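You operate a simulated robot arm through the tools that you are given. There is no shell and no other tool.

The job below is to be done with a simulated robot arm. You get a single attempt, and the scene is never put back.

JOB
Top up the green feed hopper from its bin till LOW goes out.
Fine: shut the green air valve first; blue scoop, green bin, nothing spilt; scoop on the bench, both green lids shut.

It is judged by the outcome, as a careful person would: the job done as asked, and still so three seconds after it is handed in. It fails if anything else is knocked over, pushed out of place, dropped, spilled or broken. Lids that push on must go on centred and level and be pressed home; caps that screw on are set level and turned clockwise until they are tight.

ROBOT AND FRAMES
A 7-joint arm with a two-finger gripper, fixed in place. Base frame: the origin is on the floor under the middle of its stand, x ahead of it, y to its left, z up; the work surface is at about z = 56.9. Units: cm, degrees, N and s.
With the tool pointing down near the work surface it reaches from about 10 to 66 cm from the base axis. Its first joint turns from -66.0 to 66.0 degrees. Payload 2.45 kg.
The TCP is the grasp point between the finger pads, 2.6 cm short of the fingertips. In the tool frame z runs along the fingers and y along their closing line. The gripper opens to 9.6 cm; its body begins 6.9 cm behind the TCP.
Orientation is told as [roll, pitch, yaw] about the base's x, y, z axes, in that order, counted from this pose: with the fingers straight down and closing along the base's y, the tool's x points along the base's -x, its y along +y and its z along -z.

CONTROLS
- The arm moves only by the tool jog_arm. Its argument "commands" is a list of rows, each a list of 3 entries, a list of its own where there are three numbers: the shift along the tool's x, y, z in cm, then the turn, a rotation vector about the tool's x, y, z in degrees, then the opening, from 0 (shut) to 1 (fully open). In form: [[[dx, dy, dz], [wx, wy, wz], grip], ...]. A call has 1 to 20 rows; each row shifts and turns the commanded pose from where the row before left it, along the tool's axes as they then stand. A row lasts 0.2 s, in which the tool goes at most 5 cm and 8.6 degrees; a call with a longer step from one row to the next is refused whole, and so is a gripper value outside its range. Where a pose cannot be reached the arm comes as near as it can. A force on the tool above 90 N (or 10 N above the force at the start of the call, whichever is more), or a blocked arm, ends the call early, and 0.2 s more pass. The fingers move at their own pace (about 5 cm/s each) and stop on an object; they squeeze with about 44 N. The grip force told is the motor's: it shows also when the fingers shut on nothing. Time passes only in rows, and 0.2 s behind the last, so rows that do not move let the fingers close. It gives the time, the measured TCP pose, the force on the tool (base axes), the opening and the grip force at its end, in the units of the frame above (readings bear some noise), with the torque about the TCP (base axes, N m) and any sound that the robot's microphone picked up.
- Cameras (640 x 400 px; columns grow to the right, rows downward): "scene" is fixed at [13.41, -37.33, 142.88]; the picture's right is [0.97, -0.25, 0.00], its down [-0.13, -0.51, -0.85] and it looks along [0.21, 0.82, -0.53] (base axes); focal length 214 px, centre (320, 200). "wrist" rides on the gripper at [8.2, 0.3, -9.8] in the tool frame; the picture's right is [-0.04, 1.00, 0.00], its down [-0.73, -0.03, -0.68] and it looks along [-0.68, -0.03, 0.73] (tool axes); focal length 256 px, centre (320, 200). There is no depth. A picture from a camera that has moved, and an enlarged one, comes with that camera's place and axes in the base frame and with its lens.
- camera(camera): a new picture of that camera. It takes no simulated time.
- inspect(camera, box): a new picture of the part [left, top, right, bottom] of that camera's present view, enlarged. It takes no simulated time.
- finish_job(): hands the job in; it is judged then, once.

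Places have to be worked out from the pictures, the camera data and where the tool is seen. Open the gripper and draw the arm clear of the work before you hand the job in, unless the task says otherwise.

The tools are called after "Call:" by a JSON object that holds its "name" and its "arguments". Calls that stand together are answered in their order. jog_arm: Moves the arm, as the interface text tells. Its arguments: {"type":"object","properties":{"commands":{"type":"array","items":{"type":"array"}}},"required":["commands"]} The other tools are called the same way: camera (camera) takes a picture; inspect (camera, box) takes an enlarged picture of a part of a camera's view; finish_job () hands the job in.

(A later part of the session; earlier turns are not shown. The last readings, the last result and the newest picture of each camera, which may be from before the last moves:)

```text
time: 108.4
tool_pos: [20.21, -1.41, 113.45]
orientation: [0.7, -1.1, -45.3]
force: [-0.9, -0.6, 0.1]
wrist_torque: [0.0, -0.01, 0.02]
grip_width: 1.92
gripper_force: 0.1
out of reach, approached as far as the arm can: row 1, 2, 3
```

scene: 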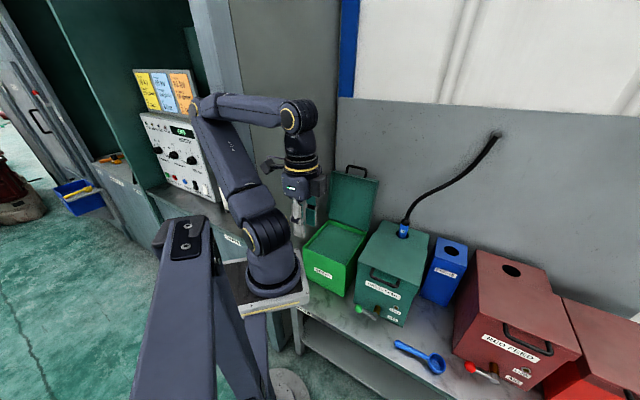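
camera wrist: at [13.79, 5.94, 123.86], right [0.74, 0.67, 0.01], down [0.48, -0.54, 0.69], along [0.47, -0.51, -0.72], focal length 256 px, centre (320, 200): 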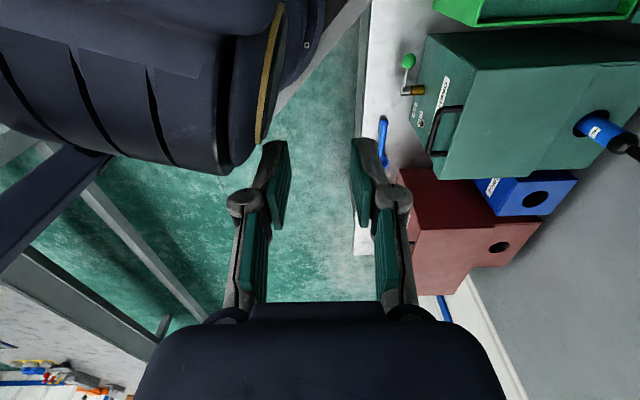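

Contact is gone. I need to understand the arm's posture, so I zoom in on the arm.

Call:
{"name": "inspect", "arguments": {"camera": "scene", "box": [170, 70, 350, 310]}}

Call:
{"name": "camera", "arguments": {"camera": "wrist"}}

```text
1.67 times, centred on (260, 190) of scene
camera zoom: at [13.41, -37.33, 142.88], right [0.97, -0.25, 0.0], down [-0.13, -0.51, -0.85], along [0.21, 0.82, -0.53], focal length 358 px, centre (420, 217)
```

zoom: 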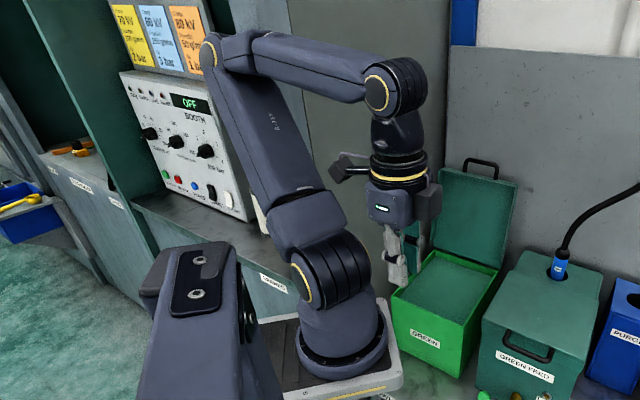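

```text
taken
camera wrist: at [14.61, 4.65, 123.06], right [0.74, 0.68, 0.01], down [0.48, -0.54, 0.69], along [0.47, -0.5, -0.72], focal length 256 px, centre (320, 200)
```

wrist: 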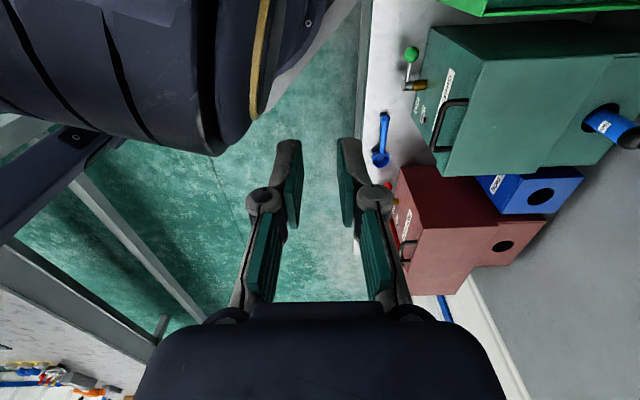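

The base axis is really near (11, -0.5), so the tool is too close to it, with joint 1 swung far to the right. I back the tool out to the right (+s), where it is free, before unwinding.

Call:
{"name": "jog_arm", "arguments": {"commands": [[[-2, 0, 0], [0, 0, 0], 0.2], [[-2.5, 0, 0], [0, 0, 0], 0.2], [[-3, 0, 0], [0, 0, 0], 0.2], [[-3, 0, 0], [0, 0, 0], 0.2], [[-3, 0, 0], [0, 0, 0], 0.2], [[-3, 0, 0], [0, 0, 0], 0.2], [[-3, 0, 0], [0, 0, 0], 0.2], [[0, 0, 0], [0, 0, 0], 0.2]]}}

Call:
{"name": "camera", "arguments": {"camera": "scene"}}

```text
time: 110.2
tool_pos: [26.49, -8.05, 109.61]
orientation: [3.5, -2.9, -43.6]
force: [-0.3, 0.0, 0.8]
wrist_torque: [0.0, 0.01, 0.0]
grip_width: 1.9
gripper_force: 0.0
out of reach, approached as far as the arm can: row 1, 2, 3, 4, 5, 6, 7
```

```text
taken
```

scene: 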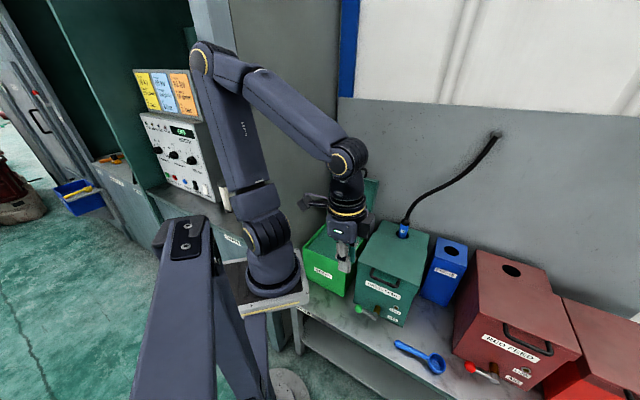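

The arm moved out but still reports limits. I probe with small moves to find which direction is free; first straight down 3 cm.

Call:
{"name": "jog_arm", "arguments": {"commands": [[[0, 0, 1], [0, 0, 0], 0.2], [[0, 0, 1], [0, 0, 0], 0.2], [[0, 0, 1], [0, 0, 0], 0.2], [[0, 0, 0], [0, 0, 0], 0.2]]}}

```text
time: 111.2
tool_pos: [25.9, -8.1, 108.75]
orientation: [3.1, -2.9, -43.8]
force: [0.2, 0.4, 1.0]
wrist_torque: [0.03, -0.02, -0.02]
grip_width: 1.91
gripper_force: 0.1
out of reach, approached as far as the arm can: row 1, 2, 3
```

Down is limited. I probe upward.

Call:
{"name": "jog_arm", "arguments": {"commands": [[[0, 0, -1.5], [0, 0, 0], 0.2], [[0, 0, -1.5], [0, 0, 0], 0.2], [[0, 0, -1.5], [0, 0, 0], 0.2], [[0, 0, 0], [0, 0, 0], 0.2]]}}

```text
time: 112.2
tool_pos: [24.52, -5.98, 112.18]
orientation: [2.6, -2.4, -44.0]
force: [0.0, -0.4, 0.3]
wrist_torque: [0.0, 0.0, -0.03]
grip_width: 1.92
gripper_force: 0.1
out of reach, approached as far as the arm can: row 1, 2, 3
```

The orientation is what is being compromised, so a wrist joint is likely at its limit. I try yawing the tool back toward its starting orientation.

Call:
{"name": "jog_arm", "arguments": {"commands": [[[0, 0, 0], [0, 0, -5], 0.2], [[0, 0, 0], [0, 0, -5], 0.2], [[0, 0, 0], [0, 0, -5], 0.2], [[0, 0, 0], [0, 0, 0], 0.2]]}}

Call:
{"name": "camera", "arguments": {"camera": "scene"}}

```text
time: 113.2
tool_pos: [24.7, -6.01, 112.15]
orientation: [1.5, -2.8, -29.2]
force: [0.3, -1.0, 0.4]
wrist_torque: [0.0, 0.01, 0.02]
grip_width: 1.93
gripper_force: 0.1
```

```text
taken
```

scene: 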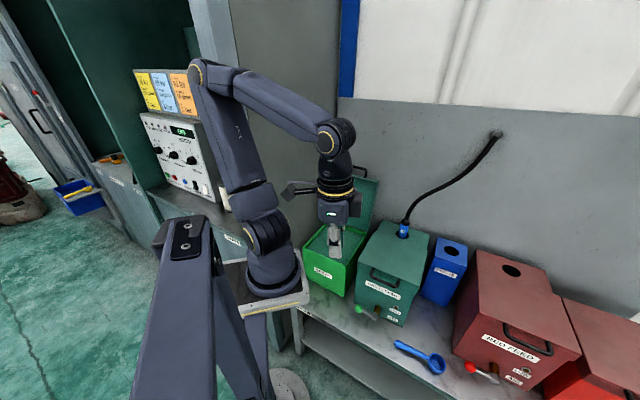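

Yawing works freely. I continue to yaw 0, then probe outward motion.

Call:
{"name": "jog_arm", "arguments": {"commands": [[[0, 0, 0], [0, 0, -7.3], 0.2], [[0, 0, 0], [0, 0, -7.3], 0.2], [[0, 0, 0], [0, 0, -7.3], 0.2], [[0, 0, 0], [0, 0, -7.3], 0.2], [[0, 0, 0], [0, 0, 0], 0.2], [[-1, 0, 0], [0, 0, 0], 0.2], [[-1, 0, 0], [0, 0, 0], 0.2], [[-1, 0, 0], [0, 0, 0], 0.2], [[0, 0, 0], [0, 0, 0], 0.2]]}}

Call:
{"name": "camera", "arguments": {"camera": "scene"}}

```text
time: 115.2
tool_pos: [27.59, -6.28, 112.31]
orientation: [0.0, -3.2, -0.1]
force: [0.1, -0.8, -0.3]
wrist_torque: [0.03, -0.02, -0.01]
grip_width: 1.91
gripper_force: 0.1
```

```text
taken
```

scene: 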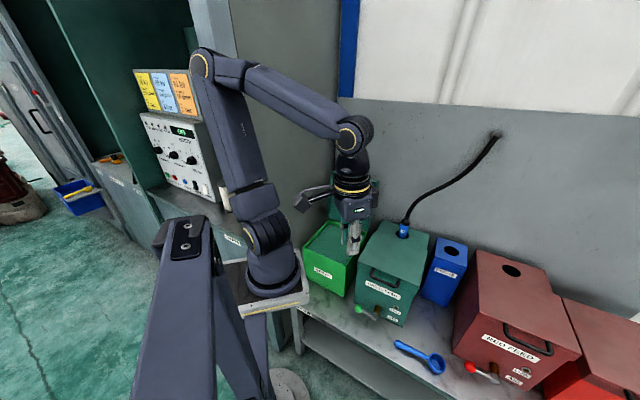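

That freed it. I level the tool and move outward and left toward the comfortable starting pose.

Call:
{"name": "jog_arm", "arguments": {"commands": [[[-1, 0, 0], [0, 3.2, 0], 0.2], [[-2.5, 0, -0.8], [0, 0, 0], 0.2], [[-2.5, 0, -0.8], [0, 0, 0], 0.2], [[-2.5, 0, -0.8], [0, 0, 0], 0.2], [[-2.5, 0, -0.8], [0, 0, 0], 0.2], [[-2.0, 1.5, -0.8], [0, 0, 0], 0.2], [[-0.5, 3, -0.8], [0, 0, 0], 0.2], [[0, 3, -0.8], [0, 0, 0], 0.2], [[0, 3, -0.8], [0, 0, 0], 0.2], [[0, 3, -0.8], [0, 0, 0], 0.2], [[0, 0, 0], [0, 0, 0], 0.2]]}}

Call:
{"name": "camera", "arguments": {"camera": "scene"}}

```text
time: 117.6
tool_pos: [36.18, 12.04, 119.48]
orientation: [0.1, 0.0, 0.1]
force: [0.4, -0.3, -0.2]
wrist_torque: [-0.01, 0.0, 0.0]
grip_width: 1.93
gripper_force: 0.0
out of reach, approached as far as the arm can: row 1, 2, 3, 4, 5, 6, 10
```

```text
taken
```

scene: 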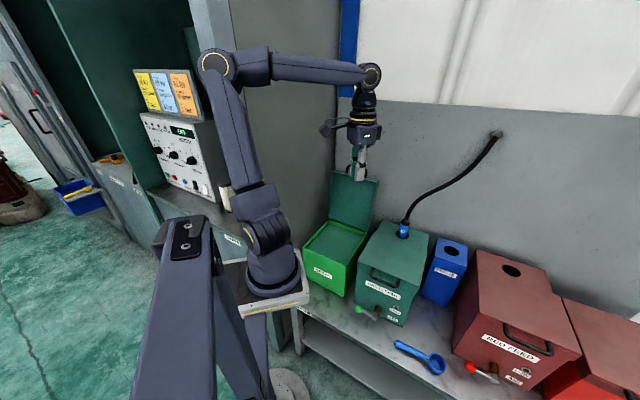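

Better. I keep going outward and to the left, watching for limits.

Call:
{"name": "jog_arm", "arguments": {"commands": [[[-2, 2, 0], [0, 0, 0], 0.3], [[-2, 2, 0], [0, 0, 0], 0.3], [[-2, 2, 0], [0, 0, 0], 0.3], [[-2, 2, 0], [0, 0, 0], 0.45], [[-1, 2, 0], [0, 0, 0], 0.45], [[0, 0, 0], [0, 0, 0], 0.45]]}}

Call:
{"name": "camera", "arguments": {"camera": "scene"}}

Call:
{"name": "camera", "arguments": {"camera": "wrist"}}

```text
time: 119.0
tool_pos: [34.54, 15.7, 119.02]
orientation: [-0.1, 0.0, -0.1]
force: [0.7, 0.2, -0.9]
wrist_torque: [0.01, -0.02, 0.0]
grip_width: 4.33
gripper_force: 0.0
out of reach, approached as far as the arm can: row 1, 2, 3, 4, 5
```

```text
taken
```

scene: 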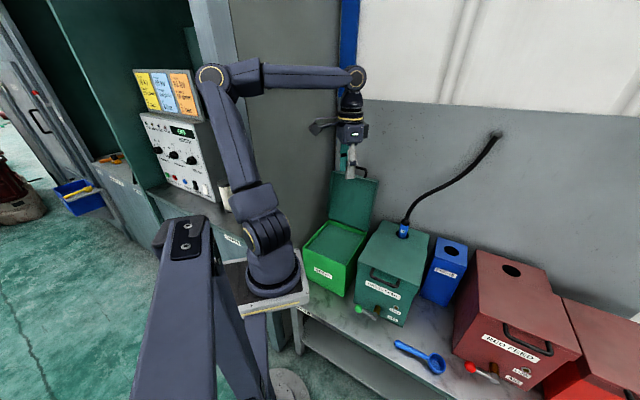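

```text
taken
camera wrist: at [26.45, 16.0, 128.76], right [0.04, 1.0, 0.0], down [0.73, -0.03, 0.68], along [0.68, -0.03, -0.73], focal length 256 px, centre (320, 200)
```

wrist: 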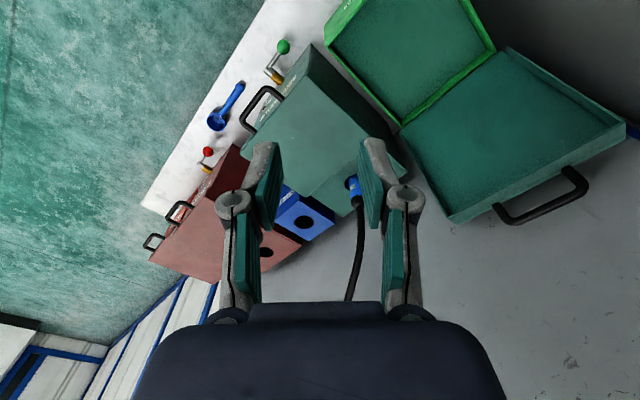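

The elbow is wound far to the right (joint 1 about -60°) from the lid-closing pose. The opening path unwound it earlier, so I will retrace: first swing back right, in steps.

Call:
{"name": "jog_arm", "arguments": {"commands": [[[0, -3, 0.3], [0, 0, 0], 0.3], [[0, -3, 0.3], [0, 0, 0], 0.2], [[0, -3, 0.3], [0, 0, 0], 0.2], [[0, -3, 0.3], [0, 0, 0], 0.2], [[0, -3, 0.3], [0, 0, 0], 0.2], [[0, -3, 0.3], [0, 0, 0], 0.2], [[0, -3, 0.3], [0, 0, 0], 0.2], [[0, 0, 0], [0, 0, 7.5], 0.2], [[0, 0, 0], [0, 0, 7.5], 0.2], [[0, 0, 0], [0, 0, 7.5], 0.2], [[0, 0, 0], [0, 0, 0], 0.2]]}}

Call:
{"name": "camera", "arguments": {"camera": "scene"}}

```text
time: 121.4
tool_pos: [33.19, -3.25, 116.66]
orientation: [0.0, -0.1, -22.6]
force: [-0.7, 1.0, 0.3]
wrist_torque: [-0.02, -0.01, 0.0]
grip_width: 1.93
gripper_force: 0.2
out of reach, approached as far as the arm can: row 7
```

```text
taken
```

scene: 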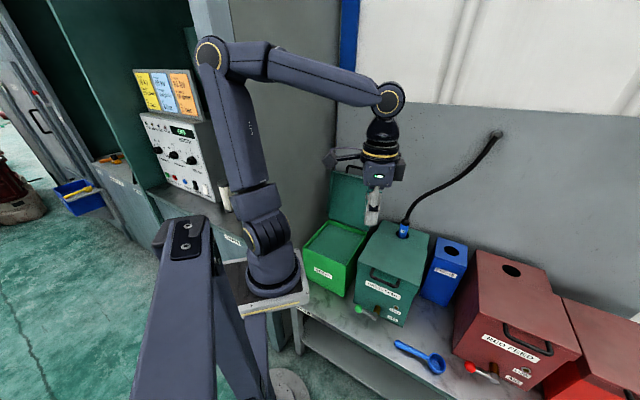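

Less wound here. I test moving straight outward (+X) from this point.

Call:
{"name": "jog_arm", "arguments": {"commands": [[[-1.85, 0.77, 0], [0, 0, 0], 0.2], [[-1.85, 0.77, 0], [0, 0, 0], 0.2], [[-1.85, 0.77, 0], [0, 0, 0], 0.2], [[-1.85, 0.77, 0], [0, 0, 0], 0.2], [[0, 0, 0], [0, 0, 0], 0.2]]}}

Call:
{"name": "camera", "arguments": {"camera": "scene"}}

```text
time: 122.6
tool_pos: [33.41, -3.19, 116.63]
orientation: [0.2, -0.1, -22.4]
force: [0.0, 0.1, 0.4]
wrist_torque: [0.01, 0.02, -0.03]
grip_width: 1.93
gripper_force: 0.1
out of reach, approached as far as the arm can: row 1, 2, 3, 4
```

```text
taken
```

scene: 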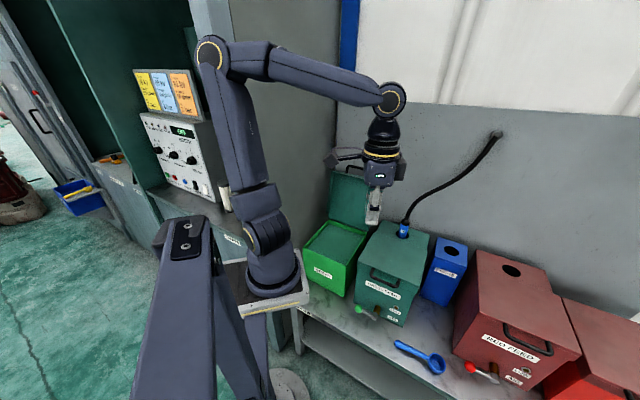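

Outward is still blocked by joint 1's limit. I go right (-Y) instead, to where the wound-up joint 1 direction is natural, so the arm can straighten out there.

Call:
{"name": "jog_arm", "arguments": {"commands": [[[-1.15, -2.77, 0], [0, 0, 0], 0.2], [[-1.15, -2.77, 0], [0, 0, 0], 0.2], [[-1.15, -2.77, 0], [0, 0, 0], 0.2], [[-1.15, -2.77, 0], [0, 0, 0], 0.2], [[-1.15, -2.77, 0], [0, 0, 0], 0.2], [[0, 0, 0], [0, 0, 0], 0.2]]}}

Call:
{"name": "camera", "arguments": {"camera": "scene"}}

```text
time: 124.0
tool_pos: [30.56, -4.53, 115.27]
orientation: [0.1, 0.0, -22.7]
force: [0.5, 0.4, 0.2]
wrist_torque: [-0.02, -0.03, 0.02]
grip_width: 1.93
gripper_force: 0.0
out of reach, approached as far as the arm can: row 1, 2, 3, 4, 5
```

```text
taken
```

scene: 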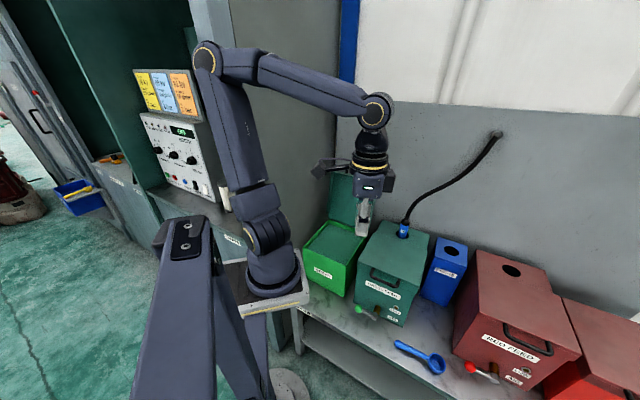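

Still blocked at this yaw. Since yawing freed the arm before, I turn the tool further the other way (toward +45°) and retest.

Call:
{"name": "jog_arm", "arguments": {"commands": [[[0, 0, 0], [0, 0, -7.5], 0.2], [[0, 0, 0], [0, 0, -7.5], 0.2], [[0, 0, 0], [0, 0, -7.5], 0.2], [[0, 0, 0], [0, 0, -7.5], 0.2], [[0, 0, 0], [0, 0, -7.5], 0.2], [[0, 0, 0], [0, 0, -7.5], 0.2], [[0, 0, 0], [0, 0, 0], 0.2]]}}

Call:
{"name": "camera", "arguments": {"camera": "scene"}}

```text
time: 125.6
tool_pos: [30.65, -4.51, 115.4]
orientation: [0.0, 0.0, 22.5]
force: [-0.1, -0.1, -1.5]
wrist_torque: [-0.02, -0.01, 0.0]
grip_width: 1.92
gripper_force: 0.1
```

```text
taken
```

scene: 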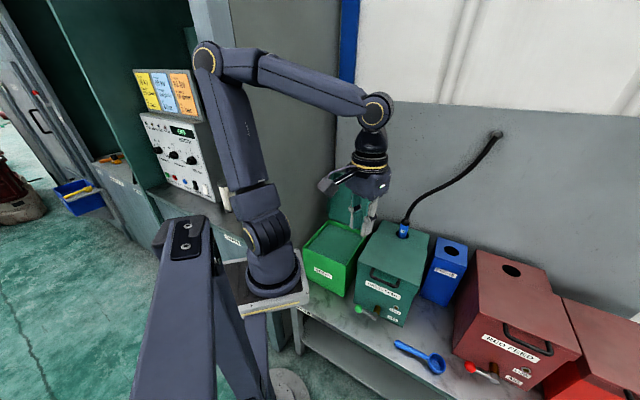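

Only the last joint turned. Now a small outward test at this yaw.

Call:
{"name": "jog_arm", "arguments": {"commands": [[[-0.92, -0.38, 0], [0, 0, 0], 0.2], [[-0.92, -0.38, 0], [0, 0, 0], 0.2], [[-0.92, -0.38, 0], [0, 0, 0], 0.2], [[0, 0, 0], [0, 0, 0], 0.2]]}}

```text
time: 126.6
tool_pos: [33.12, -3.44, 115.33]
orientation: [0.1, -0.1, 22.4]
force: [0.3, 0.3, 0.2]
wrist_torque: [-0.02, 0.01, -0.01]
grip_width: 1.93
gripper_force: 0.1
out of reach, approached as far as the arm can: row 1, 2, 3
```

It slides but keeps flagging. I test whether much smaller steps pass, in case this is a joint-speed limit rather than a hard stop.

Call:
{"name": "jog_arm", "arguments": {"commands": [[[-0.3, -0.12, 0], [0, 0, 0], 0.2], [[-0.3, -0.12, 0], [0, 0, 0], 0.2], [[-0.3, -0.12, 0], [0, 0, 0], 0.2], [[-0.3, -0.12, 0], [0, 0, 0], 0.2], [[-0.3, -0.12, 0], [0, 0, 0], 0.2], [[-0.3, -0.12, 0], [0, 0, 0], 0.2], [[0, 0, 0], [0, 0, 0], 0.2]]}}

```text
time: 128.2
tool_pos: [34.38, -2.46, 115.2]
orientation: [0.0, -0.3, 22.3]
force: [0.5, 0.0, 0.3]
wrist_torque: [0.0, 0.05, -0.02]
grip_width: 1.89
gripper_force: 0.1
out of reach, approached as far as the arm can: row 2, 4, 6
```

It slides outward along a direction about 35° left. I go that way with moderate steps.

Call:
{"name": "jog_arm", "arguments": {"commands": [[[-1.5, 0.35, 0], [0, 0, 0], 0.2], [[-1.5, 0.35, 0], [0, 0, 0], 0.2], [[-1.5, 0.35, 0], [0, 0, 0], 0.2], [[-1.5, 0.35, 0], [0, 0, 0], 0.2], [[-1.5, 0.35, 0], [0, 0, 0], 0.2], [[-1.5, 0.35, 0], [0, 0, 0], 0.2], [[0, 0, 0], [0, 0, 0], 0.2]]}}

Call:
{"name": "camera", "arguments": {"camera": "scene"}}

```text
time: 129.8
tool_pos: [38.11, 4.29, 115.56]
orientation: [0.0, -0.1, 22.4]
force: [-0.7, 0.0, 0.4]
wrist_torque: [0.02, -0.04, 0.01]
grip_width: 1.91
gripper_force: 0.0
out of reach, approached as far as the arm can: row 1, 2, 3, 4, 5, 6
```

```text
taken
```

scene: 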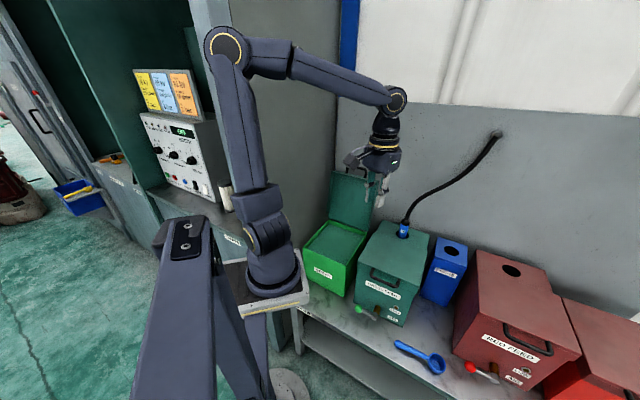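

Progress: the elbow is coming forward. I continue outward while lowering a bit.

Call:
{"name": "jog_arm", "arguments": {"commands": [[[-1.58, 0.1, 0.7], [0, 0, 0], 0.2], [[-1.58, 0.1, 0.7], [0, 0, 0], 0.2], [[-1.58, 0.1, 0.7], [0, 0, 0], 0.2], [[-1.58, 0.1, 0.7], [0, 0, 0], 0.2], [[-1.58, 0.1, 0.7], [0, 0, 0], 0.2], [[-1.58, 0.1, 0.7], [0, 0, 0], 0.2], [[0, 0, 0], [0, 0, 0], 0.2]]}}

Call:
{"name": "camera", "arguments": {"camera": "scene"}}

```text
time: 131.4
tool_pos: [38.25, 8.48, 113.62]
orientation: [0.1, 0.0, 22.3]
force: [0.0, 1.1, 0.8]
wrist_torque: [0.02, -0.03, 0.04]
grip_width: 1.91
gripper_force: 0.0
out of reach, approached as far as the arm can: row 1, 2, 3, 4, 5, 6
```

```text
taken
```

scene: 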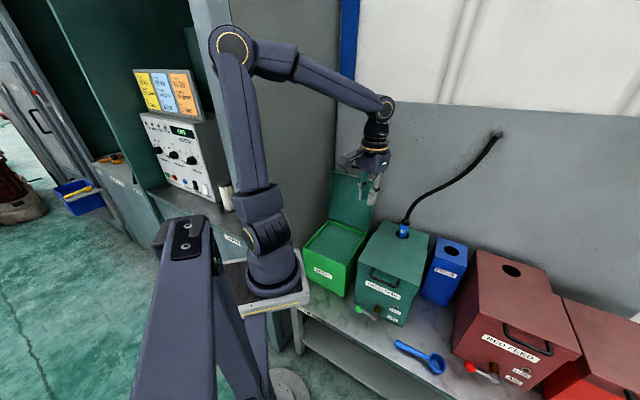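

Joint 1 is being held at its right limit while the wrist tries to go left; sweeping left should ratchet it back. I sweep left around the base at this height.

Call:
{"name": "jog_arm", "arguments": {"commands": [[[0.48, 2.13, 0], [0, 0, 0], 0.2], [[0.48, 2.13, 0], [0, 0, 0], 0.2], [[0.48, 2.13, 0], [0, 0, 0], 0.2], [[0.48, 2.13, 0], [0, 0, 0], 0.2], [[0.48, 2.13, 0], [0, 0, 0], 0.2], [[0.48, 2.13, 0], [0, 0, 0], 0.2], [[0.48, 2.13, 0], [0, 0, 0], 0.2], [[0, 0, 0], [0, 0, 0], 0.2]]}}

Call:
{"name": "camera", "arguments": {"camera": "scene"}}

```text
time: 133.2
tool_pos: [29.57, 21.0, 113.64]
orientation: [0.1, 0.2, 22.4]
force: [0.2, 0.8, 0.3]
wrist_torque: [0.0, 0.02, 0.01]
grip_width: 1.91
gripper_force: 0.1
```

```text
taken
```

scene: 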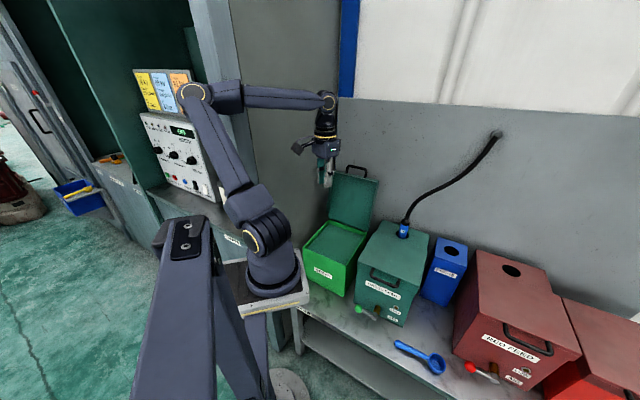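

No limits hit here. From this left-hand position I test moving outward toward the bin lid.

Call:
{"name": "jog_arm", "arguments": {"commands": [[[-1.33, 0.7, 0], [0, 0, 0], 0.2], [[-1.33, 0.7, 0], [0, 0, 0], 0.2], [[-1.33, 0.7, 0], [0, 0, 0], 0.2], [[-1.33, 0.7, 0], [0, 0, 0], 0.2], [[-1.33, 0.7, 0], [0, 0, 0], 0.2], [[0, 0, 0], [0, 0, 0], 0.2]]}}

Call:
{"name": "camera", "arguments": {"camera": "scene"}}

```text
time: 134.6
tool_pos: [33.43, 25.58, 113.56]
orientation: [-0.1, 0.1, 22.4]
force: [-0.7, -0.1, -0.3]
wrist_torque: [0.04, 0.0, 0.0]
grip_width: 1.89
gripper_force: 0.0
out of reach, approached as far as the arm can: row 5
```

```text
taken
```

scene: 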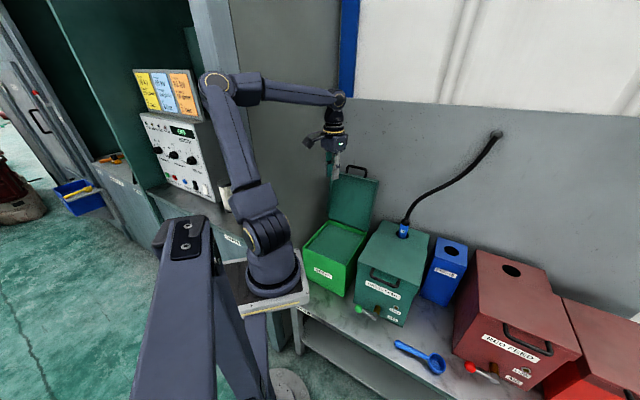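

Further out now. I zoom on the shoulder to read how joint 1 is turned.

Call:
{"name": "inspect", "arguments": {"camera": "scene", "box": [170, 70, 350, 310]}}

```text
1.67 times, centred on (260, 190) of scene
camera zoom: at [13.41, -37.32, 142.88], right [0.97, -0.25, 0.0], down [-0.13, -0.51, -0.85], along [0.21, 0.82, -0.53], focal length 358 px, centre (420, 217)
```

zoom: 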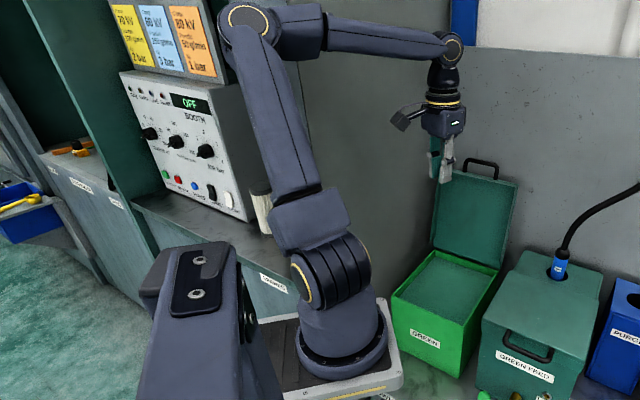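

Joint 1 is still at its right stop. The lid-opening path is known to unwind the arm, so I'll retrace toward its start. First back to the right at the same height.

Call:
{"name": "jog_arm", "arguments": {"commands": [[[0.95, -2.31, 0], [0, 0, 0], 0.2], [[0.95, -2.31, 0], [0, 0, 0], 0.2], [[0.95, -2.31, 0], [0, 0, 0], 0.2], [[0.95, -2.31, 0], [0, 0, 0], 0.2], [[0.95, -2.31, 0], [0, 0, 0], 0.2], [[0.95, -2.31, 0], [0, 0, 0], 0.2], [[0.95, -2.31, 0], [0, 0, 0], 0.2], [[0.95, -2.31, 0], [0, 0, 0], 0.2], [[0, 0, 0], [0, 0, 7.5], 0.2], [[0, 0, 0], [0, 0, 7.5], 0.2], [[0, 0, 0], [0, 0, 7.4], 0.2], [[0, 0, 0], [0, 0, 7.5], 0.2], [[0, 0, 0], [0, 0, 7.5], 0.2], [[0, 0, 0], [0, 0, 7.5], 0.2], [[0, 0, 0], [0, 0, 7.5], 0.2], [[0, 0, 0], [0, 0, 7.5], 0.2], [[0, 0, 0], [0, 0, 7.5], 0.2], [[0, 0, 0], [0, 0, 0], 0.2]]}}

Call:
{"name": "camera", "arguments": {"camera": "scene"}}

```text
time: 138.4
tool_pos: [20.28, -0.11, 112.61]
orientation: [0.3, -0.5, -44.1]
force: [-0.4, 0.4, -0.3]
wrist_torque: [-0.02, -0.03, 0.0]
grip_width: 1.91
gripper_force: 0.1
out of reach, approached as far as the arm can: row 14, 15, 16, 17
```

```text
taken
```

scene: 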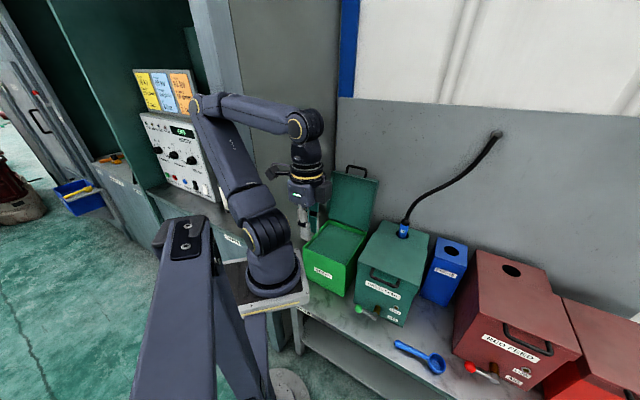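

Yawing to -45° pulled the arm in: the wrist is in its flipped solution, with joints 5 and 7 at their stops. I'll undo the flip in free space; first yaw back to about +10° and move out again.

Call:
{"name": "jog_arm", "arguments": {"commands": [[[0, 0, 0], [0, 0, -8], 0.2], [[0, 0, 0], [0, 0, -8], 0.2], [[0, 0, 0], [0, 0, -8], 0.2], [[0, 0, 0], [0, 0, -8], 0.2], [[0, 0, 0], [0, 0, -8], 0.2], [[0, 0, 0], [0, 0, -8], 0.2], [[0, 0, 0], [0, 0, -6], 0.2], [[-1.5, 0.3, -0.3], [0, 0, 0], 0.2], [[-1.5, 0.3, -0.3], [0, 0, 0], 0.2], [[-1.5, 0.3, -0.3], [0, 0, 0], 0.2], [[-1.5, 0.3, -0.3], [0, 0, 0], 0.2], [[-1.5, 0.3, -0.3], [0, 0, 0], 0.2], [[-1.5, 0.3, -0.3], [0, 0, 0], 0.2], [[0, 0, 0], [0, 0, 0], 0.2]]}}

Call:
{"name": "inspect", "arguments": {"camera": "scene", "box": [170, 0, 450, 240]}}

```text
time: 141.4
tool_pos: [28.96, 3.15, 114.59]
orientation: [0.0, 0.1, 9.0]
force: [0.5, 0.2, 0.1]
wrist_torque: [0.0, -0.01, -0.01]
grip_width: 1.91
gripper_force: 0.1
```

```text
1.67 times, centred on (310, 120) of scene
camera zoom: at [13.41, -37.33, 142.88], right [0.97, -0.25, 0.0], down [-0.13, -0.51, -0.85], along [0.21, 0.82, -0.53], focal length 358 px, centre (337, 333)
```

zoom: 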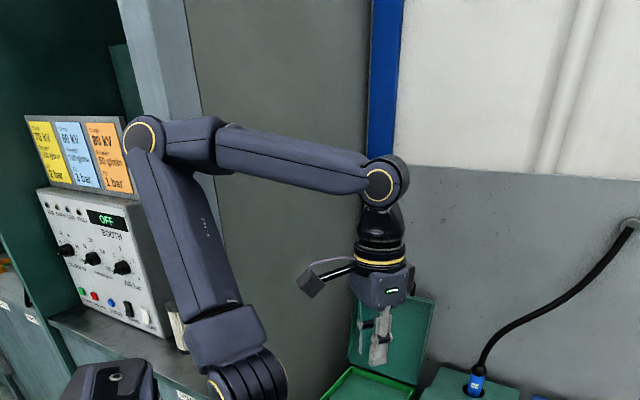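

No limits now. I turn the tool in line with the forearm (yaw ≈ -5°), then swing the hand up about the wrist, outward, into free space.

Call:
{"name": "jog_arm", "arguments": {"commands": [[[0, 0, 0], [0, 0, 7], 0.2], [[0, 0, 0], [0, 0, 7], 0.2], [[-3, 0, -0.21], [0, -8, 0], 0.2], [[-3, 0, -0.21], [0, -8, 0], 0.2], [[-3, 0, -0.21], [0, -8, 0], 0.2], [[-3, 0, -0.21], [0, -8, 0], 0.2], [[-3, 0, -0.21], [0, -8, 0], 0.2], [[0, 0, 0], [0, 0, 0], 0.2]]}}

Call:
{"name": "inspect", "arguments": {"camera": "scene", "box": [170, 0, 450, 240]}}

```text
time: 143.2
tool_pos: [42.71, 1.88, 119.63]
orientation: [-0.2, -40.1, -4.9]
force: [0.1, 0.2, -1.2]
wrist_torque: [-0.01, 0.0, 0.05]
grip_width: 1.9
gripper_force: 0.0
```

```text
1.67 times, centred on (310, 120) of scene
camera zoom: at [13.41, -37.33, 142.88], right [0.97, -0.25, 0.0], down [-0.13, -0.51, -0.85], along [0.21, 0.82, -0.53], focal length 358 px, centre (337, 333)
```

zoom: 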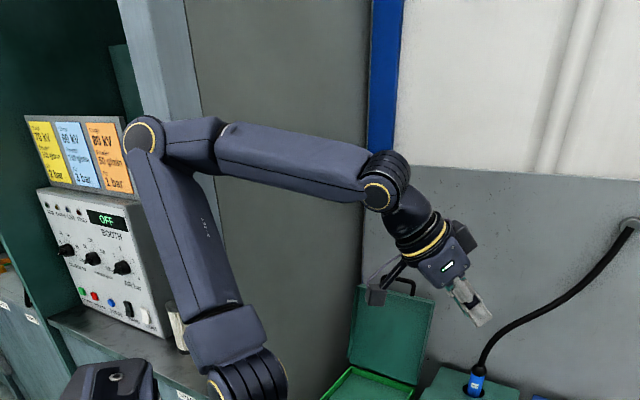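

The hand swings about the wrist with the arm still. I continue through straight and up to about 30° above.

Call:
{"name": "jog_arm", "arguments": {"commands": [[[-3, 0, -0.21], [0, -8, 0], 0.2], [[-3, 0, -0.21], [0, -8, 0], 0.2], [[-3, 0, -0.21], [0, -8, 0], 0.2], [[-3, 0, -0.21], [0, -8, 0], 0.2], [[-3, 0, -0.21], [0, -8, 0], 0.2], [[-3, 0, -0.21], [0, -8, 0], 0.2], [[-3, 0, -0.21], [0, -8, 0], 0.2], [[-3, 0, -0.21], [0, -8, 0], 0.2], [[-3, 0, -0.21], [0, -8, 0], 0.2], [[-3, 0, -0.21], [0, -8, 0], 0.2], [[0, 0, 0], [0, 0, 0], 0.2]]}}

Call:
{"name": "inspect", "arguments": {"camera": "scene", "box": [170, 0, 450, 240]}}

```text
time: 145.6
tool_pos: [47.56, 1.48, 146.85]
orientation: [-179.8, -59.9, 174.9]
force: [-0.1, -0.4, -0.1]
wrist_torque: [0.0, 0.01, -0.02]
grip_width: 1.91
gripper_force: 0.0
```

```text
1.67 times, centred on (310, 120) of scene
camera zoom: at [13.41, -37.33, 142.88], right [0.97, -0.25, 0.0], down [-0.13, -0.51, -0.85], along [0.21, 0.82, -0.53], focal length 358 px, centre (337, 333)
```

zoom: 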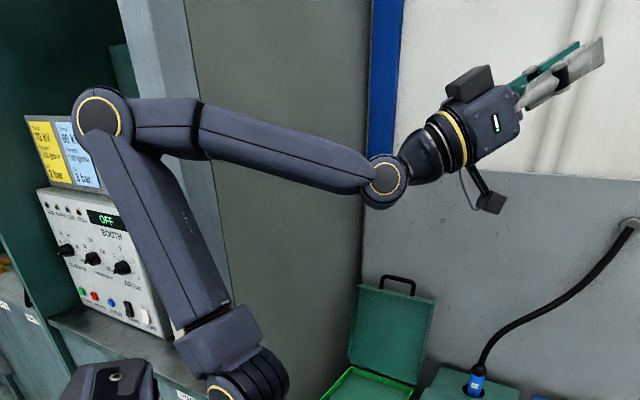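

The hand now points up and out with no limits flagged. Next I roll the hand about the forearm axis; I test the first direction (over the right side) with two rows.

Call:
{"name": "jog_arm", "arguments": {"commands": [[[0.1, -2.09, -0.1], [5.54, 0, 5.76], 0.2], [[0.1, -2.09, -0.1], [5.54, 0, 5.76], 0.2], [[0.1, -2.09, -0.1], [5.54, 0, 5.76], 0.2], [[0, 0, 0], [0, 0, 0], 0.2]]}}

Call:
{"name": "inspect", "arguments": {"camera": "scene", "box": [170, 0, 450, 240]}}

```text
time: 146.6
tool_pos: [46.75, -4.59, 145.67]
orientation: [138.1, -53.8, -155.2]
force: [-0.3, -1.2, 0.8]
wrist_torque: [0.0, 0.01, -0.02]
grip_width: 1.93
gripper_force: 0.1
```

```text
1.67 times, centred on (310, 120) of scene
camera zoom: at [13.41, -37.33, 142.88], right [0.97, -0.25, 0.0], down [-0.13, -0.51, -0.85], along [0.21, 0.82, -0.53], focal length 358 px, centre (337, 333)
```

zoom: 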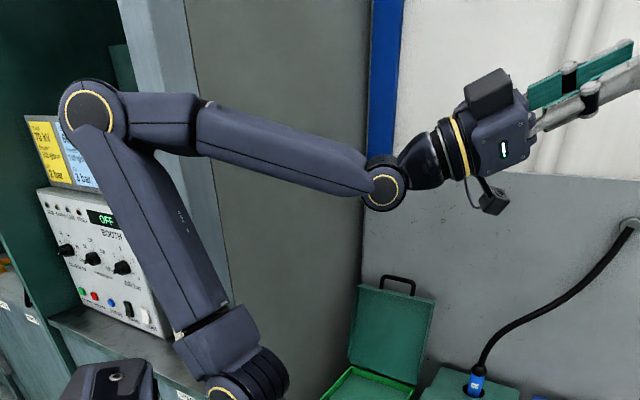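

No limit flagged in this direction. I continue the roll further.

Call:
{"name": "jog_arm", "arguments": {"commands": [[[0.1, -2.09, -0.1], [5.54, 0, 5.76], 0.2], [[0.1, -2.09, -0.1], [5.54, 0, 5.76], 0.2], [[0.1, -2.09, -0.1], [5.54, 0, 5.76], 0.2], [[0.1, -2.09, -0.1], [5.54, 0, 5.76], 0.2], [[0.1, -2.09, -0.1], [5.54, 0, 5.76], 0.2], [[0.1, -2.09, -0.1], [5.54, 0, 5.76], 0.2], [[0, 0, 0], [0, 0, 0], 0.2]]}}

Call:
{"name": "inspect", "arguments": {"camera": "scene", "box": [170, 0, 450, 240]}}

```text
time: 148.2
tool_pos: [43.82, -12.58, 136.73]
orientation: [92.2, -22.6, -137.1]
force: [0.7, 0.0, -0.2]
wrist_torque: [-0.02, -0.03, 0.03]
grip_width: 1.93
gripper_force: 0.0
```

```text
1.67 times, centred on (310, 120) of scene
camera zoom: at [13.41, -37.33, 142.88], right [0.97, -0.25, 0.0], down [-0.13, -0.51, -0.85], along [0.21, 0.82, -0.53], focal length 358 px, centre (337, 333)
```

zoom: 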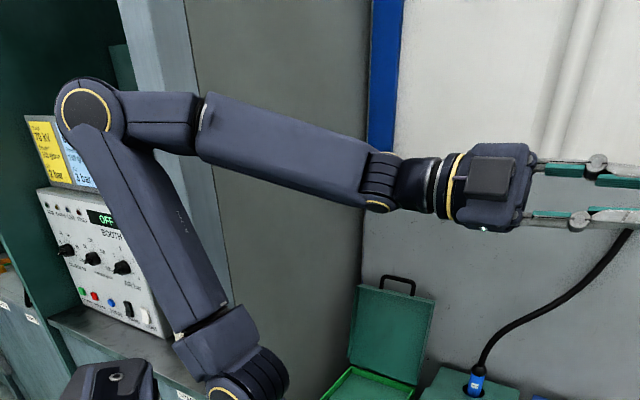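

The wrist is rolling over as intended, no limits. I continue.

Call:
{"name": "jog_arm", "arguments": {"commands": [[[0.1, -2.09, -0.1], [5.54, 0, 5.76], 0.2], [[0.1, -2.09, -0.1], [5.54, 0, 5.76], 0.2], [[0.1, -2.09, -0.1], [5.54, 0, 5.76], 0.2], [[0.1, -2.09, -0.1], [5.54, 0, 5.76], 0.2], [[0.1, -2.09, -0.1], [5.54, 0, 5.76], 0.2], [[0.1, -2.09, -0.1], [5.54, 0, 5.76], 0.2], [[0.1, -2.09, -0.1], [5.54, 0, 5.76], 0.2], [[0, 0, 0], [0, 0, 0], 0.2]]}}

Call:
{"name": "inspect", "arguments": {"camera": "scene", "box": [170, 0, 450, 240]}}

```text
time: 150.0
tool_pos: [40.57, -9.93, 123.23]
orientation: [52.5, 15.2, -148.9]
force: [-0.2, 0.4, 0.1]
wrist_torque: [0.01, 0.02, -0.02]
grip_width: 1.92
gripper_force: 0.0
```

```text
1.67 times, centred on (310, 120) of scene
camera zoom: at [13.41, -37.33, 142.88], right [0.97, -0.25, 0.0], down [-0.13, -0.51, -0.85], along [0.21, 0.82, -0.53], focal length 358 px, centre (337, 333)
```

zoom: 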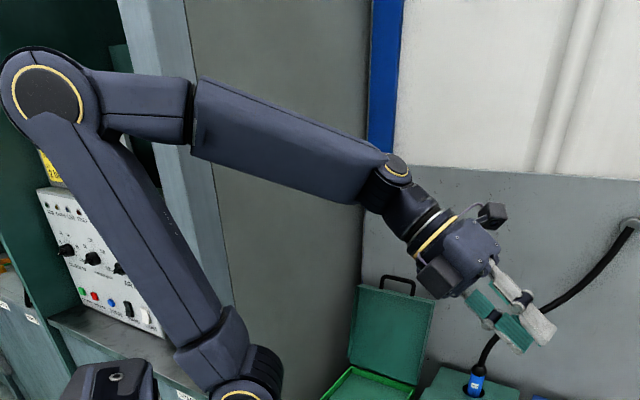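

Joint 1 is unwinding too (the shoulder has turned). I continue a few rows, watching the elbow's clearance from the camera boom.

Call:
{"name": "jog_arm", "arguments": {"commands": [[[0.1, -2.09, -0.1], [5.54, 0, 5.76], 0.2], [[0.1, -2.09, -0.1], [5.54, 0, 5.76], 0.2], [[0.1, -2.09, -0.1], [5.54, 0, 5.76], 0.2], [[0, 0, 0], [0, 0, 0], 0.2]]}}

Call:
{"name": "camera", "arguments": {"camera": "scene"}}

```text
time: 151.0
tool_pos: [40.08, -5.13, 119.51]
orientation: [30.7, 26.7, -162.7]
force: [-0.6, -0.2, 0.3]
wrist_torque: [-0.04, 0.03, -0.02]
grip_width: 1.9
gripper_force: 0.2
```

```text
taken
```

scene: 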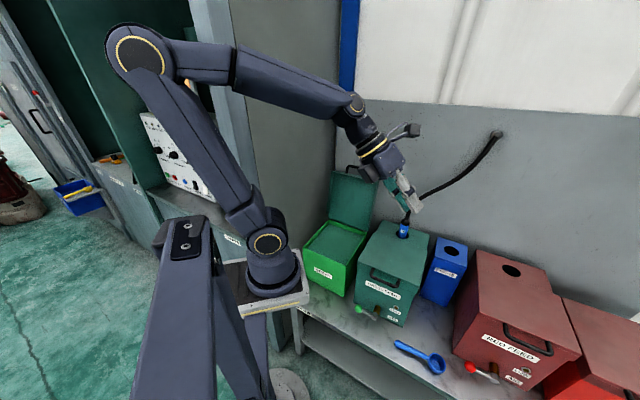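

The shoulder now faces forward: joint 1 is off its stop. I test moving outward (+X) with the hand as it is.

Call:
{"name": "jog_arm", "arguments": {"commands": [[[1.7, 0.07, 1.04], [0, 0, 0], 0.2], [[2.1, 0.09, 1.3], [0, 0, 0], 0.2], [[2.1, 0.09, 1.3], [0, 0, 0], 0.2], [[2.1, 0.09, 1.3], [0, 0, 0], 0.2], [[2.1, 0.09, 1.3], [0, 0, 0], 0.2], [[0, 0, 0], [0, 0, 0], 0.2]]}}

Call:
{"name": "camera", "arguments": {"camera": "scene"}}

```text
time: 152.4
tool_pos: [52.12, -5.14, 119.32]
orientation: [30.9, 26.6, -162.7]
force: [1.1, 0.6, 1.1]
wrist_torque: [0.01, 0.02, 0.01]
grip_width: 1.92
gripper_force: 0.2
```

```text
taken
```

scene: 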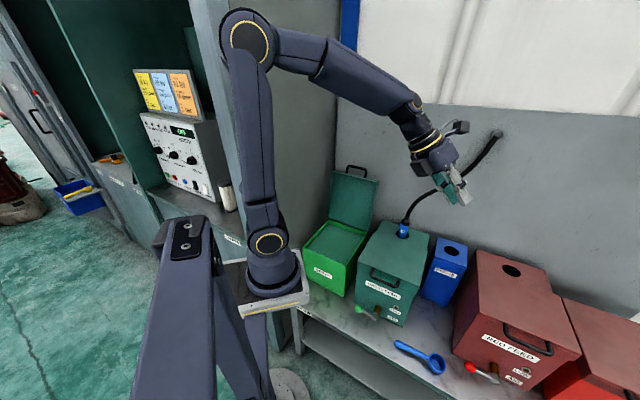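

The arm is back in its normal posture. I now turn the tool straight down, then yaw it back around to the -45° working orientation.

Call:
{"name": "jog_arm", "arguments": {"commands": [[[0, 0, 0], [5.67, -5.58, 0], 0.3], [[0, 0, 0], [5.67, -5.58, 0], 0.3], [[0, 0, 0], [5.67, -5.58, 0], 0.3], [[0, 0, 0], [5.67, -5.58, 0], 0.3], [[0, 0, 0], [5.67, -5.58, 0], 0.3], [[0, 0, 0], [0, 0, 0], 0.3]]}}

Call:
{"name": "camera", "arguments": {"camera": "scene"}}

```text
time: 153.8
tool_pos: [52.21, -4.95, 118.74]
orientation: [3.8, 1.7, -170.0]
force: [-0.4, 0.3, 0.6]
wrist_torque: [0.02, -0.03, -0.03]
grip_width: 2.88
gripper_force: 0.0
out of reach, approached as far as the arm can: row 3
```

```text
taken
```

scene: 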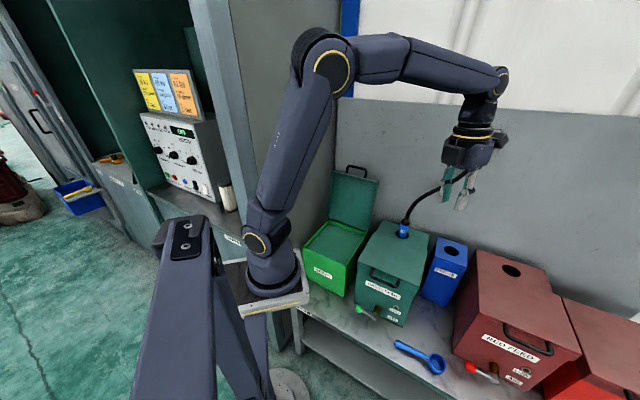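

Good posture. Now the yaw back around, toward -45°.

Call:
{"name": "jog_arm", "arguments": {"commands": [[[0, 0, 0], [0, 0, -7.8], 0.3], [[0, 0, 0], [0, 0, -7.8], 0.3], [[0, 0, 0], [0, 0, -7.8], 0.3], [[0, 0, 0], [0, 0, -7.8], 0.3], [[0, 0, 0], [0, 0, -7.8], 0.3], [[0, 0, 0], [0, 0, -7.8], 0.3], [[0, 0, 0], [0, 0, -7.8], 0.3], [[0, 0, 0], [0, 0, -7.8], 0.3], [[0, 0, 0], [0, 0, -7.8], 0.3], [[0, 0, 0], [0, 0, -7.8], 0.3], [[0, 0, 0], [0, 0, -7.8], 0.3], [[0, 0, 0], [0, 0, -7.8], 0.3], [[0, 0, 0], [0, 0, -7.8], 0.3], [[0, 0, 0], [0, 0, -7.8], 0.3], [[0, 0, 0], [0, 0, -7.8], 0.3], [[0, 0, 0], [0, 0, -7.8], 0.3], [[0, 0, 0], [0, 0, 0], 0.3]]}}

Call:
{"name": "camera", "arguments": {"camera": "scene"}}

Call:
{"name": "camera", "arguments": {"camera": "wrist"}}

```text
time: 157.4
tool_pos: [52.07, -4.87, 118.72]
orientation: [-0.9, -4.2, -45.0]
force: [0.0, -0.2, 0.9]
wrist_torque: [-0.02, 0.02, 0.0]
grip_width: 2.86
gripper_force: 0.1
```

```text
taken
```

scene: 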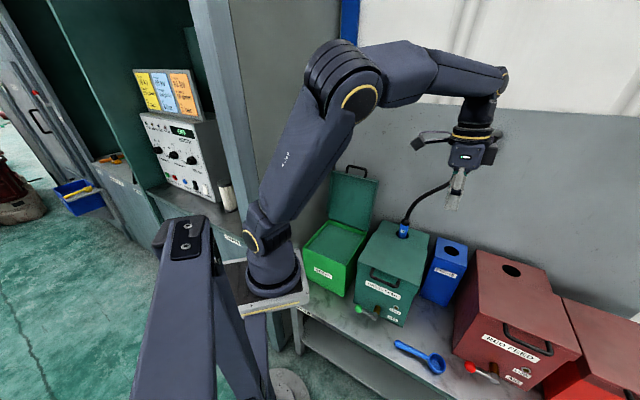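

```text
taken
camera wrist: at [46.19, 1.69, 127.8], right [0.74, 0.68, -0.01], down [0.47, -0.5, 0.73], along [0.49, -0.54, -0.68], focal length 256 px, centre (320, 200)
```

wrist: 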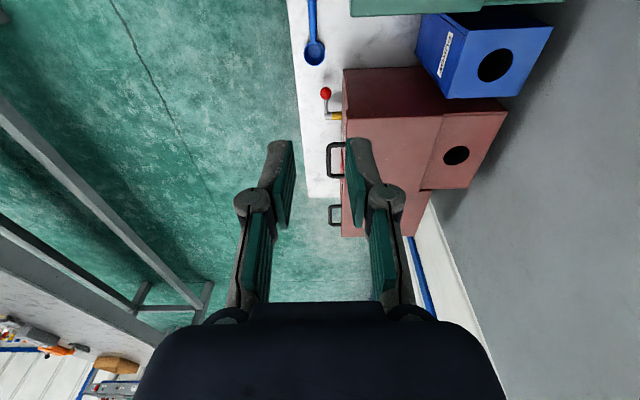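

Orientation is back to normal. I straighten the last few degrees and swing left toward the bin at a generous radius, watching for limits.

Call:
{"name": "jog_arm", "arguments": {"commands": [[[0, 0, 0], [-0.9, 4.2, 0], 0.45], [[2.5, 1.4, 0], [0, 0, 0], 0.45], [[3.2, 1.5, 0], [0, 0, 0], 0.45], [[3.2, 1.5, 0], [0, 0, 0], 0.45], [[3.2, 1.5, 0], [0, 0, 0], 0.45], [[3.2, 1.5, 0], [0, 0, 0], 0.45], [[0, 0, 0], [0, 0, 0], 0.45]]}}

Call:
{"name": "camera", "arguments": {"camera": "scene"}}

```text
time: 159.0
tool_pos: [46.62, 11.19, 118.66]
orientation: [0.1, 0.0, -45.1]
force: [0.6, 0.2, 0.3]
wrist_torque: [0.02, 0.0, -0.04]
grip_width: 4.3
gripper_force: 0.1
```

```text
taken
```

scene: 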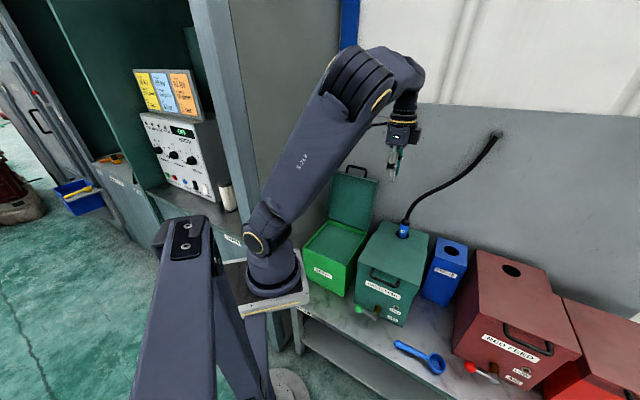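

No limits. The elbow is still swung to the right, so I extend the arm outward (+d), which should straighten it.

Call:
{"name": "jog_arm", "arguments": {"commands": [[[0, 2.5, 0], [0, 0, 0], 0.45], [[0, 3, 0], [0, 0, 0], 0.45], [[0, 3, 0], [0, 0, 0], 0.45], [[0, 3, 0], [0, 0, 0], 0.45], [[0, 3, 0], [0, 0, 0], 0.45], [[0, 0, 0], [0, 0, 0], 0.45]]}}

Call:
{"name": "camera", "arguments": {"camera": "scene"}}

```text
time: 160.4
tool_pos: [56.93, 21.44, 118.75]
orientation: [0.1, 0.0, -45.1]
force: [0.7, 0.5, -0.2]
wrist_torque: [0.0, -0.04, 0.01]
grip_width: 4.31
gripper_force: 0.1
```

```text
taken
```

scene: 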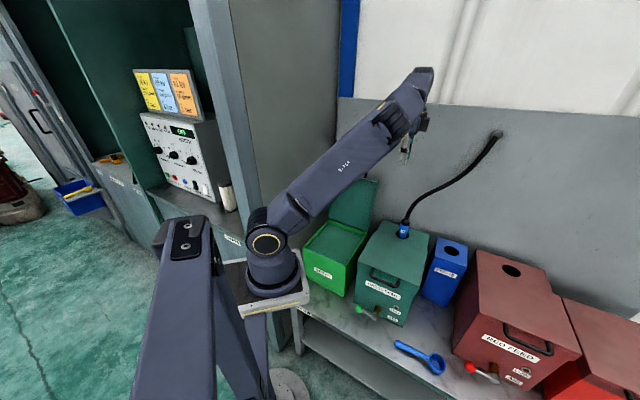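

The arm is straightening nicely. I swing left at this extension to just in front of and above the bin lid's handle.

Call:
{"name": "jog_arm", "arguments": {"commands": [[[3, 0.3, 0.4], [0, 0, 0], 0.45], [[3.4, 0.3, 0.4], [0, 0, 0], 0.45], [[3.4, 0.3, 0.4], [0, 0, 0], 0.45], [[3.4, 0.3, 0.4], [0, 0, 0], 0.45], [[3.4, 0.3, 0.4], [0, 0, 0], 0.45], [[3.4, 0.3, 0.4], [0, 0, 0], 0.45], [[0, 0, 0], [0, 0, 0], 0.45]]}}

Call:
{"name": "camera", "arguments": {"camera": "scene"}}

Call:
{"name": "camera", "arguments": {"camera": "wrist"}}

```text
time: 162.0
tool_pos: [44.0, 36.92, 116.28]
orientation: [0.1, 0.0, -45.3]
force: [-1.0, -0.5, 0.3]
wrist_torque: [-0.03, 0.02, 0.0]
grip_width: 4.3
gripper_force: 0.0
```

```text
taken
```

scene: 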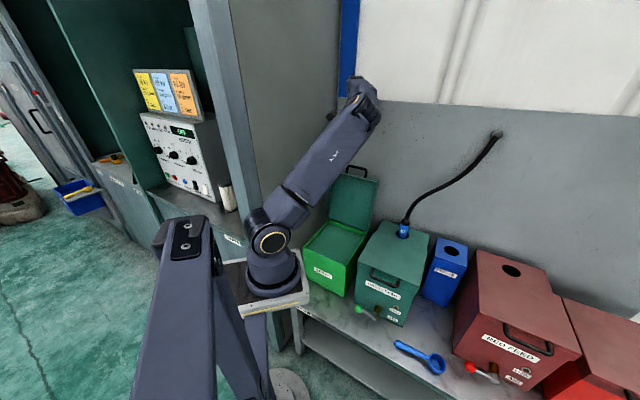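

```text
taken
camera wrist: at [38.48, 42.84, 126.06], right [0.74, 0.68, 0.0], down [0.5, -0.54, 0.68], along [0.46, -0.5, -0.73], focal length 256 px, centre (320, 200)
```

wrist: 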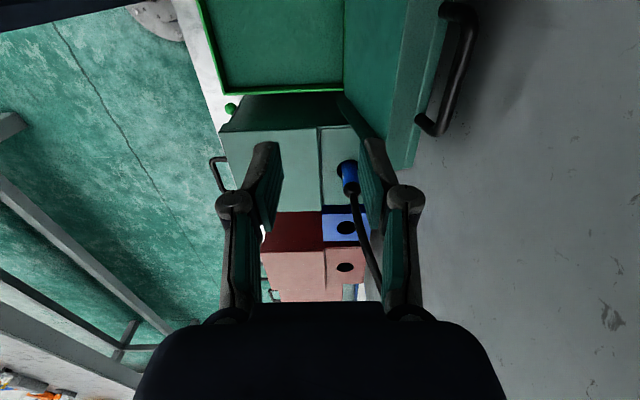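

Handle of the bin lid is in view at the upper right, with the arm in a healthy posture. I zoom in to locate the bar.

Call:
{"name": "inspect", "arguments": {"camera": "wrist", "box": [360, 0, 520, 160]}}

Call:
{"name": "inspect", "arguments": {"camera": "scene", "box": [310, 140, 400, 200]}}

```text
2.50 times, centred on (440, 80) of wrist
camera zoom: at [38.48, 42.84, 126.06], right [0.74, 0.68, 0.0], down [0.5, -0.54, 0.68], along [0.46, -0.5, -0.73], focal length 640 px, centre (20, 500)
```

zoom: 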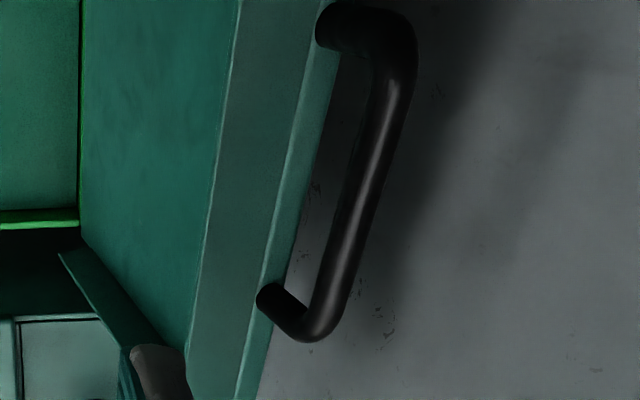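

```text
6.67 times, centred on (355, 170) of scene
camera zoom: at [13.41, -37.32, 142.88], right [0.97, -0.25, 0.0], down [-0.13, -0.51, -0.85], along [0.21, 0.82, -0.53], focal length 1430 px, centre (87, 400)
```

zoom: 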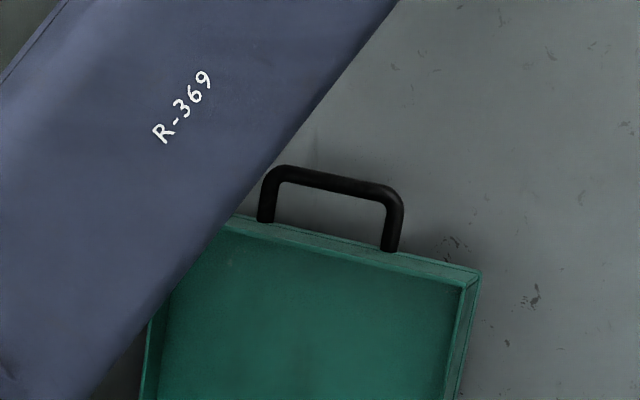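

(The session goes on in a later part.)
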